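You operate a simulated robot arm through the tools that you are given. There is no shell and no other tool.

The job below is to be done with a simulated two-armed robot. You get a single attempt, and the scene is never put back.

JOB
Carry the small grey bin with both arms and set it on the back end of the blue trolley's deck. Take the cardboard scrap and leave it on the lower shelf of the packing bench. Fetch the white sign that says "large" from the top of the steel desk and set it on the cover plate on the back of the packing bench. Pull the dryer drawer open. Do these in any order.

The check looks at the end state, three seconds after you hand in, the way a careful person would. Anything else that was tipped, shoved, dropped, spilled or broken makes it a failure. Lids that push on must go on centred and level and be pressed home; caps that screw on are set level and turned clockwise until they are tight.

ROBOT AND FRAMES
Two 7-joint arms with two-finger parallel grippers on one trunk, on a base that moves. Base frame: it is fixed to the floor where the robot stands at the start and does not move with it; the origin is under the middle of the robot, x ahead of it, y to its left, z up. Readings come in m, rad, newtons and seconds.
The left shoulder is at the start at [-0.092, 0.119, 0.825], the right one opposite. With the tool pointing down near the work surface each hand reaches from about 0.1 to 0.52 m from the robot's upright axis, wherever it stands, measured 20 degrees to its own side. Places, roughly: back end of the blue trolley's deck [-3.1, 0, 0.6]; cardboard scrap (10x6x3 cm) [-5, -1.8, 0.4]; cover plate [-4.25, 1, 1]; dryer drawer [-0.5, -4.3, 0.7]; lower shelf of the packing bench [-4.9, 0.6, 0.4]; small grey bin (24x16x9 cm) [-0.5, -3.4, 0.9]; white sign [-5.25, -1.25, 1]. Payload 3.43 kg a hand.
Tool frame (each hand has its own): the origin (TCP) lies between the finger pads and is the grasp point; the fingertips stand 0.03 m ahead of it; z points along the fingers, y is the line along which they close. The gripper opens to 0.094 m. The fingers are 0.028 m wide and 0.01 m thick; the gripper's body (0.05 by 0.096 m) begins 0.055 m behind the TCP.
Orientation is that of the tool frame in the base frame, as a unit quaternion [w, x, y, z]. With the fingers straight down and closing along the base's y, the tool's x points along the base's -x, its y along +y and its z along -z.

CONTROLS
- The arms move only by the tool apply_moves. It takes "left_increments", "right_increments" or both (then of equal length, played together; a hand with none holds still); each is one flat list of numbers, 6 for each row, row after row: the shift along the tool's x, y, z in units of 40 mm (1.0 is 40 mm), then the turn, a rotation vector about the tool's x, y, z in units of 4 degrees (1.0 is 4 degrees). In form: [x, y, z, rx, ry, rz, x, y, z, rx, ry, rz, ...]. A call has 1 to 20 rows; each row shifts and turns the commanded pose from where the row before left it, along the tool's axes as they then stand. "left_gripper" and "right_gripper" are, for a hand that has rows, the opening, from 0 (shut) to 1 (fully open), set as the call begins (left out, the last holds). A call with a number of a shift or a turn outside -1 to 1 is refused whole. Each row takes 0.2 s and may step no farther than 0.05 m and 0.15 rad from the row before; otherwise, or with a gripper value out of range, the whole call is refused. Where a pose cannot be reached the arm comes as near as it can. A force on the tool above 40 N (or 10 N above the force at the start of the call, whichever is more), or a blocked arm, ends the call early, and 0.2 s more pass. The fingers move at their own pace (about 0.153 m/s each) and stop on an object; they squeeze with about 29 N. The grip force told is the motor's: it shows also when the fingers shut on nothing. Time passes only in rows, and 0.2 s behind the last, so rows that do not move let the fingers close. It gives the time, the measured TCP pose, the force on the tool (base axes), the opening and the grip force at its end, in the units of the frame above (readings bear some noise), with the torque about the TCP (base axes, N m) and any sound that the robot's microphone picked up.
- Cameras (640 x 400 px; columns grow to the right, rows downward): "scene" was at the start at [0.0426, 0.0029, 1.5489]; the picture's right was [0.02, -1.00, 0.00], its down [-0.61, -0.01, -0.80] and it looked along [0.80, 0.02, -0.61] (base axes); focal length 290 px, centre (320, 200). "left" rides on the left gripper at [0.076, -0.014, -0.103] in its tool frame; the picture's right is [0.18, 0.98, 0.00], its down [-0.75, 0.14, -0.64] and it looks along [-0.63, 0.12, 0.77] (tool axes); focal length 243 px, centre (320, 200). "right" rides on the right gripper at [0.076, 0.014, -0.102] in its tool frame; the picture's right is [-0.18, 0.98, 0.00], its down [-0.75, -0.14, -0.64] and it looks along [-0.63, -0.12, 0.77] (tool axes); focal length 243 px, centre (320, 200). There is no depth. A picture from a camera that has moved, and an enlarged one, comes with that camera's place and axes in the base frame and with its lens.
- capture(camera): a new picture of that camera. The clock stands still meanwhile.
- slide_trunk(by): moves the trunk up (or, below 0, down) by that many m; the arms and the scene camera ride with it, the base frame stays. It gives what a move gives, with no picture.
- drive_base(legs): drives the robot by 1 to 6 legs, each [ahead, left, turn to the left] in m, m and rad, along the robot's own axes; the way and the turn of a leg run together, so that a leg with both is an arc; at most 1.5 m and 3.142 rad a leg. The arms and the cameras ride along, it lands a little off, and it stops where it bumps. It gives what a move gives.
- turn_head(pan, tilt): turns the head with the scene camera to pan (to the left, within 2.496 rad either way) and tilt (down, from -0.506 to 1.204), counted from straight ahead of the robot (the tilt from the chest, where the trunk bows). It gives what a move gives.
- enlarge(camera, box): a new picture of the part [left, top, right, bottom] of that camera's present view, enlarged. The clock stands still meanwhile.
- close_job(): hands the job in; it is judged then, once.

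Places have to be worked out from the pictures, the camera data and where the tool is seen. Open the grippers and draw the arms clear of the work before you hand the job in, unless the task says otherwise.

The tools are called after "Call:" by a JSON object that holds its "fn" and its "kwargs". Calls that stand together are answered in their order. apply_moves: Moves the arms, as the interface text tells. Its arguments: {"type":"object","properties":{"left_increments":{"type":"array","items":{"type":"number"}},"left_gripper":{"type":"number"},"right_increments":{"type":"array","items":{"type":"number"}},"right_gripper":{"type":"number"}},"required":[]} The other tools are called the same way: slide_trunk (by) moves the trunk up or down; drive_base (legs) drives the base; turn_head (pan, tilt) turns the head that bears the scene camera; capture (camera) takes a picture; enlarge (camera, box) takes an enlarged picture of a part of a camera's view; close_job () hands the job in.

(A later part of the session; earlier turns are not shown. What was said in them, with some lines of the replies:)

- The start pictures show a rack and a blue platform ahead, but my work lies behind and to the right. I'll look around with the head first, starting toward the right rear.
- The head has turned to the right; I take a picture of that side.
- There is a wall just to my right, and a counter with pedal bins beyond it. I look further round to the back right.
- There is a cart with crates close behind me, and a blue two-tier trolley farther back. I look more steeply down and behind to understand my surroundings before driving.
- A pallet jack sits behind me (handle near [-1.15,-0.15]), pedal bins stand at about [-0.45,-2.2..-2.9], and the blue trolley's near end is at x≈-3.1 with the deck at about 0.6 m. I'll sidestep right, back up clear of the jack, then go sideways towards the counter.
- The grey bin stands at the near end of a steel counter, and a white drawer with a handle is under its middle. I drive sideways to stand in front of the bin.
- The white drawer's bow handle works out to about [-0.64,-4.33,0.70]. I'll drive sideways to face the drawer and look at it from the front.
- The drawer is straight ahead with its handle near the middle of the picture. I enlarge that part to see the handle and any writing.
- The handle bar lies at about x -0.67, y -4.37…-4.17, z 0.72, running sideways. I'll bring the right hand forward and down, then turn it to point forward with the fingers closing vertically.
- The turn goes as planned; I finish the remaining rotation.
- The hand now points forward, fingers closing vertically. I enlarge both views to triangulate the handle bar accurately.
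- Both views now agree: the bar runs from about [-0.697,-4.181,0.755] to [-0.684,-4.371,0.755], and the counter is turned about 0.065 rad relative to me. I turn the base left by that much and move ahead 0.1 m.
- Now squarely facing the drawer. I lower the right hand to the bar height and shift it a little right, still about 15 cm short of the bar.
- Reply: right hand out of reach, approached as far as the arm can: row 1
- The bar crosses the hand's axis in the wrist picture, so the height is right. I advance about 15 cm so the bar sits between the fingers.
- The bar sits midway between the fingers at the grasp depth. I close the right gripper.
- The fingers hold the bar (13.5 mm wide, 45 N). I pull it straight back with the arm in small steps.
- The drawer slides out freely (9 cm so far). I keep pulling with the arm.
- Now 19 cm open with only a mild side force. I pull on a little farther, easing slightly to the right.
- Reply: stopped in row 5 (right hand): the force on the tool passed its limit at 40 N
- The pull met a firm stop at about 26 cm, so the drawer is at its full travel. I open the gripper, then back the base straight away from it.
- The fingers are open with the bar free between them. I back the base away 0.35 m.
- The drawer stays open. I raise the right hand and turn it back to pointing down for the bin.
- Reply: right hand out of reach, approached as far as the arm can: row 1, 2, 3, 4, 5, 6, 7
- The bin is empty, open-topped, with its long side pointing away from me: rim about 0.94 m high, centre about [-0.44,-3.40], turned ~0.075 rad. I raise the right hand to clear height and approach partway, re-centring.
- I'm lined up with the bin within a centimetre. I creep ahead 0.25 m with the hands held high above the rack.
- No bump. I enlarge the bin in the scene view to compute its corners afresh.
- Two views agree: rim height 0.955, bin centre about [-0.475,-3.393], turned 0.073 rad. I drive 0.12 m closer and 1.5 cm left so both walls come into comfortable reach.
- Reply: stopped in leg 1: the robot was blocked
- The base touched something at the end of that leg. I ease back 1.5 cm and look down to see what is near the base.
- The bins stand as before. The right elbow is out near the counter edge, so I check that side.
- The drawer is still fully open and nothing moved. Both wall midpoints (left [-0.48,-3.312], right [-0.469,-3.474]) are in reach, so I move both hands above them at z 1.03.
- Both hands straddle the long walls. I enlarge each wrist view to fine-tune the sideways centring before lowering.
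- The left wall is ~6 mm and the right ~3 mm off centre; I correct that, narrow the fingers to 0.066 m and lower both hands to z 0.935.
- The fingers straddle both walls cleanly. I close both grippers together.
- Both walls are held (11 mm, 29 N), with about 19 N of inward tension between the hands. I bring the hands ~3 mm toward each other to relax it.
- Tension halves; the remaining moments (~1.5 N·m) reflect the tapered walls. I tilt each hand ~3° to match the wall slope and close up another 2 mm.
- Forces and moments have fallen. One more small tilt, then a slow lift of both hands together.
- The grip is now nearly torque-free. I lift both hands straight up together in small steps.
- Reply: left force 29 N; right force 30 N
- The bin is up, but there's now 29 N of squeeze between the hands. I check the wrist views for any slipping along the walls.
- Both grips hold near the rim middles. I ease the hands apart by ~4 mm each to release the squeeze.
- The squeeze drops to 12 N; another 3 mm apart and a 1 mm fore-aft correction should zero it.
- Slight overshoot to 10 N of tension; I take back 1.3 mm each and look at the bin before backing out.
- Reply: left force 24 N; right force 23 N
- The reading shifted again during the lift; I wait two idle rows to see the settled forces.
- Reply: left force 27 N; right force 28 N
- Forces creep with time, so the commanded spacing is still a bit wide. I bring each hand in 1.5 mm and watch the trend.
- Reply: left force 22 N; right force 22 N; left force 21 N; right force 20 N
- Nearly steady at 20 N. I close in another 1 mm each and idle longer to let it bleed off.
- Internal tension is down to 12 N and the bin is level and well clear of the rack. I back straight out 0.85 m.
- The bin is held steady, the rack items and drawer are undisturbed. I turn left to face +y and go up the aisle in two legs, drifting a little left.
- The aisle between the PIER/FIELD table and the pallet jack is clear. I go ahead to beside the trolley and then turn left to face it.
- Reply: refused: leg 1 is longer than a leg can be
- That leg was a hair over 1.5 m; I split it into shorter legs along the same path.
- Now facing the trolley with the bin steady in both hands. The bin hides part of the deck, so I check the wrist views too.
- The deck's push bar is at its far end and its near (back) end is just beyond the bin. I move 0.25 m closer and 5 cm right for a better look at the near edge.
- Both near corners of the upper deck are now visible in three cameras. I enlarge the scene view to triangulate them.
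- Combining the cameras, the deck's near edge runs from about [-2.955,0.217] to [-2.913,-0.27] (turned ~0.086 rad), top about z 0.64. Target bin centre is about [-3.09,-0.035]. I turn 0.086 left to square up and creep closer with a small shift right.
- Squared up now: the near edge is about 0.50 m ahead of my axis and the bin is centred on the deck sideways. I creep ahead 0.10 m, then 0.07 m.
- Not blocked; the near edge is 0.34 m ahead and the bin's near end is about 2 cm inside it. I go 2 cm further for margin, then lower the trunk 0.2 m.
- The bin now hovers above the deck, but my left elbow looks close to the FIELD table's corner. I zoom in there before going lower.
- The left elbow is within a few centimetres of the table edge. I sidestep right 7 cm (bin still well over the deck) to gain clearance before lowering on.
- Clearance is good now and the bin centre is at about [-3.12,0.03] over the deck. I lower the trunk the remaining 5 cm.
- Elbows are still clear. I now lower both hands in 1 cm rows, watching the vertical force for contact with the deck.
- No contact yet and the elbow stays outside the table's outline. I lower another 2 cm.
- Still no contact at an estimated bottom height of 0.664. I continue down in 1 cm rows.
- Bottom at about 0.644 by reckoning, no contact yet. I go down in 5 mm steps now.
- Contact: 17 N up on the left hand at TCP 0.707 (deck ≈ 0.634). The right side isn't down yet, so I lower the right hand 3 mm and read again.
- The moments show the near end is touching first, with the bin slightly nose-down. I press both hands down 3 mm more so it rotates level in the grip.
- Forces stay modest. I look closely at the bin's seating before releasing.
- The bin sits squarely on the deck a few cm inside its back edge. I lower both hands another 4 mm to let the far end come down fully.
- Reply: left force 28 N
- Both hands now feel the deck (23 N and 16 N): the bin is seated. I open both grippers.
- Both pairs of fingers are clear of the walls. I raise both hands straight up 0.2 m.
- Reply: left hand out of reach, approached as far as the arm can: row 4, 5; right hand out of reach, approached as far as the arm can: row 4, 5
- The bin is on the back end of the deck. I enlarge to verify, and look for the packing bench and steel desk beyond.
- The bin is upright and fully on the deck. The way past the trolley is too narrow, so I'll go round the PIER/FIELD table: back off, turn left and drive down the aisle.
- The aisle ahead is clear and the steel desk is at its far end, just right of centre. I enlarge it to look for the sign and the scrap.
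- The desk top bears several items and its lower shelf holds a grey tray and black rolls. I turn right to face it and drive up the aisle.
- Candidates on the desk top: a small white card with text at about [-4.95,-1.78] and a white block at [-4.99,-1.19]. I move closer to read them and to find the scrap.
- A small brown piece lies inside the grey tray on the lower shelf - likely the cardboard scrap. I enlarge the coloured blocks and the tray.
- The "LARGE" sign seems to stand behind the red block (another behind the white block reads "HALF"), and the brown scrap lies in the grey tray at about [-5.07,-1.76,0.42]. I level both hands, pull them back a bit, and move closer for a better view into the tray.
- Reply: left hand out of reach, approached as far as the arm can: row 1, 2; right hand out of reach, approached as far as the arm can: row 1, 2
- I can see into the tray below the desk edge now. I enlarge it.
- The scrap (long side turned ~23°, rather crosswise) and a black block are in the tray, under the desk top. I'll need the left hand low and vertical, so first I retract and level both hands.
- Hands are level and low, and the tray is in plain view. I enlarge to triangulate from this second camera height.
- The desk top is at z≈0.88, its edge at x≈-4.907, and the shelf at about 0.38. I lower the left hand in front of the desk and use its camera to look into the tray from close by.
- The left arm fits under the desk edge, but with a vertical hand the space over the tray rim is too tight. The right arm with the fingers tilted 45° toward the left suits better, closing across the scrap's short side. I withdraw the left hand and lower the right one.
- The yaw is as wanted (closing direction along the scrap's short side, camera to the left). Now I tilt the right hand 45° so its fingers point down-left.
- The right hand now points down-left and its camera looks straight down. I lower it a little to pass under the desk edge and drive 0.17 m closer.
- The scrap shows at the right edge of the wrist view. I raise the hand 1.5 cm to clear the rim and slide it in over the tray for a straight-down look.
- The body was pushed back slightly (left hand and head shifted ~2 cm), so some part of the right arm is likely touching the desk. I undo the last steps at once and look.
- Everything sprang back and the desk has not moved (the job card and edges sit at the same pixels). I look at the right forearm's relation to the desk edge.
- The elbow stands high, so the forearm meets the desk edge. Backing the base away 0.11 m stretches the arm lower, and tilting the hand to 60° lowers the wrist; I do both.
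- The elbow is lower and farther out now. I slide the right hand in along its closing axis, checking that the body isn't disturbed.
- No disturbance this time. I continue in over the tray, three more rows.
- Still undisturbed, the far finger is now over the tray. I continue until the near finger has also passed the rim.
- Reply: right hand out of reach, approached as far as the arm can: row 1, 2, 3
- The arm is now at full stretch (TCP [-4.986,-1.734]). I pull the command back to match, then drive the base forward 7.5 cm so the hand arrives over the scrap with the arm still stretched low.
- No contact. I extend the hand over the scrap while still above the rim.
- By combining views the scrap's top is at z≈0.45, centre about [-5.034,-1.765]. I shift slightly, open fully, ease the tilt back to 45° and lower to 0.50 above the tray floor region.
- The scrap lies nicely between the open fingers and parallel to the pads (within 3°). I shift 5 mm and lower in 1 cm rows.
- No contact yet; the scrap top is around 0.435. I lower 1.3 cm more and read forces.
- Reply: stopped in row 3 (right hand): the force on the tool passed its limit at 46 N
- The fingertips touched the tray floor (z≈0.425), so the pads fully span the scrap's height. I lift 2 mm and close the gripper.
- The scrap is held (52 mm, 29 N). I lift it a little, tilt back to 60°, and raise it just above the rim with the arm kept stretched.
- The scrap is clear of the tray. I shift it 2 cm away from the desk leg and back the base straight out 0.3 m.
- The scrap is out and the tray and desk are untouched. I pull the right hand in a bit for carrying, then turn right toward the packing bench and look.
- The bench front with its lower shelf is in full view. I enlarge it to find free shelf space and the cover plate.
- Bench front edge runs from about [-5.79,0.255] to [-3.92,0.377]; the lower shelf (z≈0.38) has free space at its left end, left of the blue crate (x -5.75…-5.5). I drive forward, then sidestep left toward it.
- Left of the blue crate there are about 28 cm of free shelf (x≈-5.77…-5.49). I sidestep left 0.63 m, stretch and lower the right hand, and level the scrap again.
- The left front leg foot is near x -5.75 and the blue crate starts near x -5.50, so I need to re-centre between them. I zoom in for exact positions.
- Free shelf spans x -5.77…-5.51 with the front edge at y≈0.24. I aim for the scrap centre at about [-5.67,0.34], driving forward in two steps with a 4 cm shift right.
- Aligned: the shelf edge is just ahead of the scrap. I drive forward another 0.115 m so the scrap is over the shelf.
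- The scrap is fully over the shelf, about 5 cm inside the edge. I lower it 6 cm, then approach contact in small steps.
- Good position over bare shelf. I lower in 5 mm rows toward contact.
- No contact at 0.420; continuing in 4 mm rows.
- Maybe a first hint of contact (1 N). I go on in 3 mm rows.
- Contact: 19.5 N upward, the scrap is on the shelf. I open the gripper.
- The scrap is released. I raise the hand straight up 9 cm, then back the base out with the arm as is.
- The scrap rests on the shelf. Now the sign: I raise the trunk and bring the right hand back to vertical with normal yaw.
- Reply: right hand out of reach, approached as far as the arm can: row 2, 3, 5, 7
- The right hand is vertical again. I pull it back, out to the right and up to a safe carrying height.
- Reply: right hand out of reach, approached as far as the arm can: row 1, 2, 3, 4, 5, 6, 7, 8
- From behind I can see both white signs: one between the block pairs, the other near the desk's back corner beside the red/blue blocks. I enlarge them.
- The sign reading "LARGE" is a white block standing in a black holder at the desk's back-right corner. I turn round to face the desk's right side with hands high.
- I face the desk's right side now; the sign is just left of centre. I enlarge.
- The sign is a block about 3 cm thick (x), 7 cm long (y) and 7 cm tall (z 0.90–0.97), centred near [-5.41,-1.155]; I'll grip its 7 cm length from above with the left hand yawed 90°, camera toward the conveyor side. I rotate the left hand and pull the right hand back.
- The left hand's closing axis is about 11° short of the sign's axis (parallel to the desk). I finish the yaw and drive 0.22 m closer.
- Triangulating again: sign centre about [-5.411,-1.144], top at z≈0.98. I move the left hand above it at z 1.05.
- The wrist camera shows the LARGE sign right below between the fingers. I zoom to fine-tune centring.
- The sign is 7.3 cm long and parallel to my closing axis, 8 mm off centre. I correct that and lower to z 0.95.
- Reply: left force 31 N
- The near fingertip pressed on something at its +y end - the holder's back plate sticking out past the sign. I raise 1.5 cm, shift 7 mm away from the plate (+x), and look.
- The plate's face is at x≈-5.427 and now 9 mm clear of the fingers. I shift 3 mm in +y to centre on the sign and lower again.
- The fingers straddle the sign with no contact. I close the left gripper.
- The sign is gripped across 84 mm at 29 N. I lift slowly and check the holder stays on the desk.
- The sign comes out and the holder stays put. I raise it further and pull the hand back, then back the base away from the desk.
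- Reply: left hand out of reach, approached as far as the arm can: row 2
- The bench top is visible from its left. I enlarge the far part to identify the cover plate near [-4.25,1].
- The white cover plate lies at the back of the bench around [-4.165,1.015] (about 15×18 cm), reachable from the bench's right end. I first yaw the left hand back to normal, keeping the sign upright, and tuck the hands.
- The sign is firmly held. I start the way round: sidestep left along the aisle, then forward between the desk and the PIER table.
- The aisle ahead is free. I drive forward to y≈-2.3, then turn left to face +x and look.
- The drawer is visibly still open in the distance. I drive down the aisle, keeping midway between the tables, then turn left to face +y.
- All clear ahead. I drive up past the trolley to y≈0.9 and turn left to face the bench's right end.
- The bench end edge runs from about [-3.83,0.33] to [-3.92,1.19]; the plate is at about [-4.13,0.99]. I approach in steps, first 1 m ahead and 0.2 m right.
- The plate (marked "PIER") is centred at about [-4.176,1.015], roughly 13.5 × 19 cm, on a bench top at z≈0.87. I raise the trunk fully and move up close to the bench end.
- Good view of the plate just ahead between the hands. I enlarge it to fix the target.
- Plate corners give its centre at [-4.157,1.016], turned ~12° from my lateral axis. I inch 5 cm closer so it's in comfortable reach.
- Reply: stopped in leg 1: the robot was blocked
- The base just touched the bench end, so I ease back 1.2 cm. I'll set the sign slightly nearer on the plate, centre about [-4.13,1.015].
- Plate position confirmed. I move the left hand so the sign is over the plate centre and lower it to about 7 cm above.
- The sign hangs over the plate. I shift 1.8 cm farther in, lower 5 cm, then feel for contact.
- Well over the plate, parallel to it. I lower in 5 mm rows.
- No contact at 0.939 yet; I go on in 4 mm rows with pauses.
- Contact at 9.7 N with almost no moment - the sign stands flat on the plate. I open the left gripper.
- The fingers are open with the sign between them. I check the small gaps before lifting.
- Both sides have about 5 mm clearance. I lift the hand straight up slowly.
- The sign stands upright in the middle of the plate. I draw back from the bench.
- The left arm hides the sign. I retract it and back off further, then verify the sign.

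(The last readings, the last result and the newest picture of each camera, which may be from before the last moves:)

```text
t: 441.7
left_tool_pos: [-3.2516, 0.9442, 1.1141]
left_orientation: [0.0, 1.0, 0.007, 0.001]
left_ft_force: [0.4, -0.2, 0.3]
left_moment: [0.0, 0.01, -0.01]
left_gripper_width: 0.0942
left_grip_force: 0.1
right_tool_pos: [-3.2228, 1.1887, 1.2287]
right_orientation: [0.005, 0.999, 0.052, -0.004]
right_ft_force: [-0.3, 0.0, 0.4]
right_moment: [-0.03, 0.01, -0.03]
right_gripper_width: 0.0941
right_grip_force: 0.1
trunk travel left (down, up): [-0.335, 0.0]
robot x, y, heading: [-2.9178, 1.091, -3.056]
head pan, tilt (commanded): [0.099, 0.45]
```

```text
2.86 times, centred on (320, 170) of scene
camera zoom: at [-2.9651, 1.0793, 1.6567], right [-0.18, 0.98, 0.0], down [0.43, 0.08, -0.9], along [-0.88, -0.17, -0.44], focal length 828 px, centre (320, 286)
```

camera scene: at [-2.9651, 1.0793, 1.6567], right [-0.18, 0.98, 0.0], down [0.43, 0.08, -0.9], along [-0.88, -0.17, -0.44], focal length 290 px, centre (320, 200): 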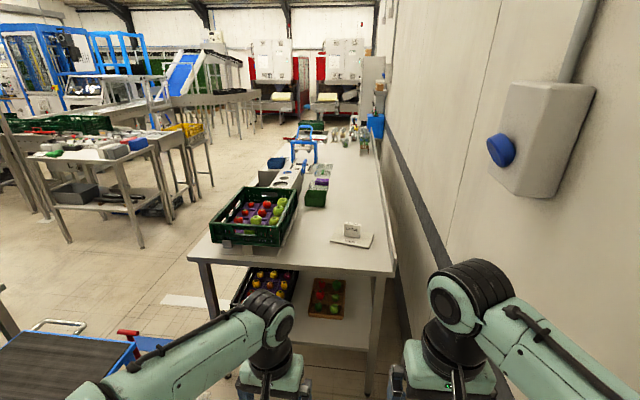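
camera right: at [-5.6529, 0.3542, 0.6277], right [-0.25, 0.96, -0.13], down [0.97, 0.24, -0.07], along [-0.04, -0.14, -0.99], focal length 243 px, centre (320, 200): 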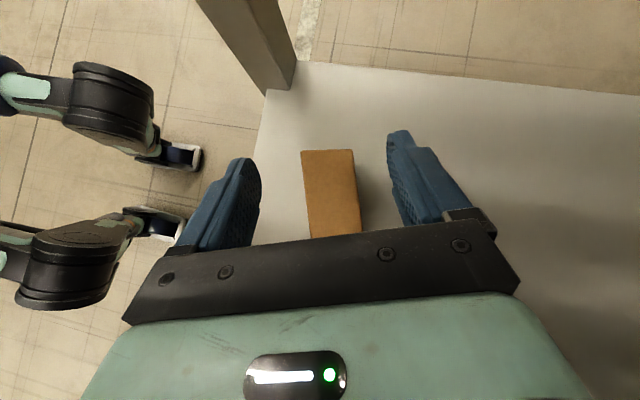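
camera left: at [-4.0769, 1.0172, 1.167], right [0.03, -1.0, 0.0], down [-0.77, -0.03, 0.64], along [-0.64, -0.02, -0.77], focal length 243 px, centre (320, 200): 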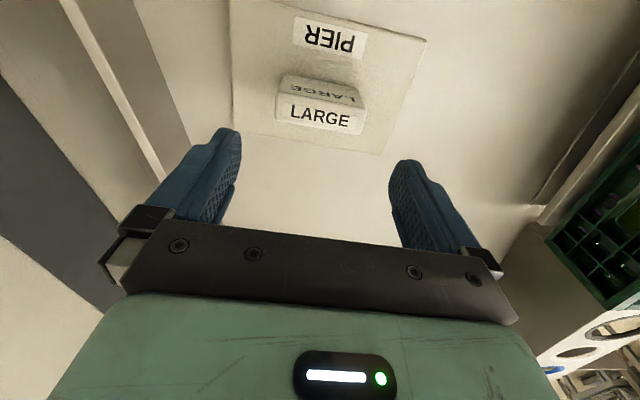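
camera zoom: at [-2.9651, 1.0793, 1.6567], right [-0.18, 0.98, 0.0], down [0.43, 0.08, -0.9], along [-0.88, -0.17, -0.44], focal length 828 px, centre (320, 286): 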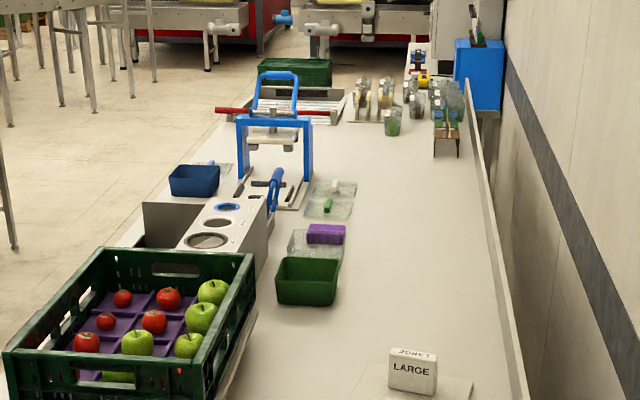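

The LARGE sign stands on the plate. I check the bin on the trolley one last time from here.

Call:
{"fn": "turn_head", "kwargs": {"pan": 1.1, "tilt": 0.7}}

Call:
{"fn": "capture", "kwargs": {"camera": "scene"}}

```text
t: 443.0
left_tool_pos: [-3.2506, 0.944, 1.1137]
left_orientation: [0.0, 1.0, 0.008, 0.001]
left_ft_force: [-0.2, -0.8, 0.3]
left_moment: [0.0, 0.02, 0.01]
left_gripper_width: 0.094
left_grip_force: 0.0
right_tool_pos: [-3.2241, 1.1886, 1.2287]
right_orientation: [0.005, 0.999, 0.051, -0.004]
right_ft_force: [0.2, 0.3, -0.3]
right_moment: [0.01, 0.03, -0.01]
right_gripper_width: 0.0942
right_grip_force: 0.1
trunk travel left (down, up): [-0.335, 0.0]
robot x, y, heading: [-2.9194, 1.0909, -3.054]
head pan, tilt (commanded): [1.1, 0.7]
```

```text
taken
camera scene: at [-2.9071, 1.0175, 1.6345], right [-0.93, 0.38, 0.0], down [0.24, 0.6, -0.77], along [-0.29, -0.71, -0.64], focal length 290 px, centre (320, 200)
```

scene: 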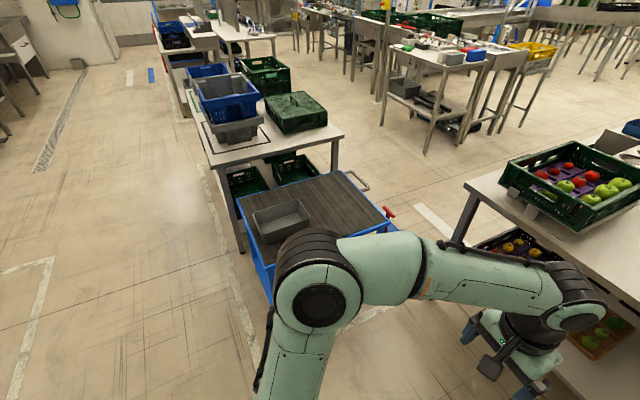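

The bin sits on the back end of the trolley deck, the drawer is open, the scrap is on the bench's lower shelf and the sign is on the plate; both grippers are open and the arms are clear. I hand the job in.

Call:
{"fn": "close_job", "kwargs": {}}

```text
The job is handed in.
```

All four parts of the job are done, and I handed it in. I don't have the check's result.

- **Grey bin:** I carried it with both arms and set it upright on the end of the blue trolley's deck nearest [-3.1, 0]. It lies fully on the deck, a few centimetres in from the edge. That is the end opposite the push bar, chosen because the job's coordinates point there.
- **Cardboard scrap:** It came out of the grey tray under the steel desk. It now lies on the packing bench's lower shelf, in the free space left of the blue crate, about 5 cm in from the front edge.
- **"Large" sign:** It stands upright on the white plate at the back of the packing bench. That plate carries a "PIER" label; I took it to be the cover plate because it was the only plate near the given spot.
- **Dryer drawer:** It is pulled out about 26 cm, to its stop, and was still open when I last saw it from across the room.

There were a few light touches along the way:

- The base was stopped once in front of the counter and once at the bench end.
- The right arm pressed against the steel desk once; that pushed the robot back about 2 cm.
- A fingertip pressed on the sign's holder.

I saw nothing out of place after these, though I took no before-and-after check of the bench itself. Both grippers are open and the arms are clear of the work.
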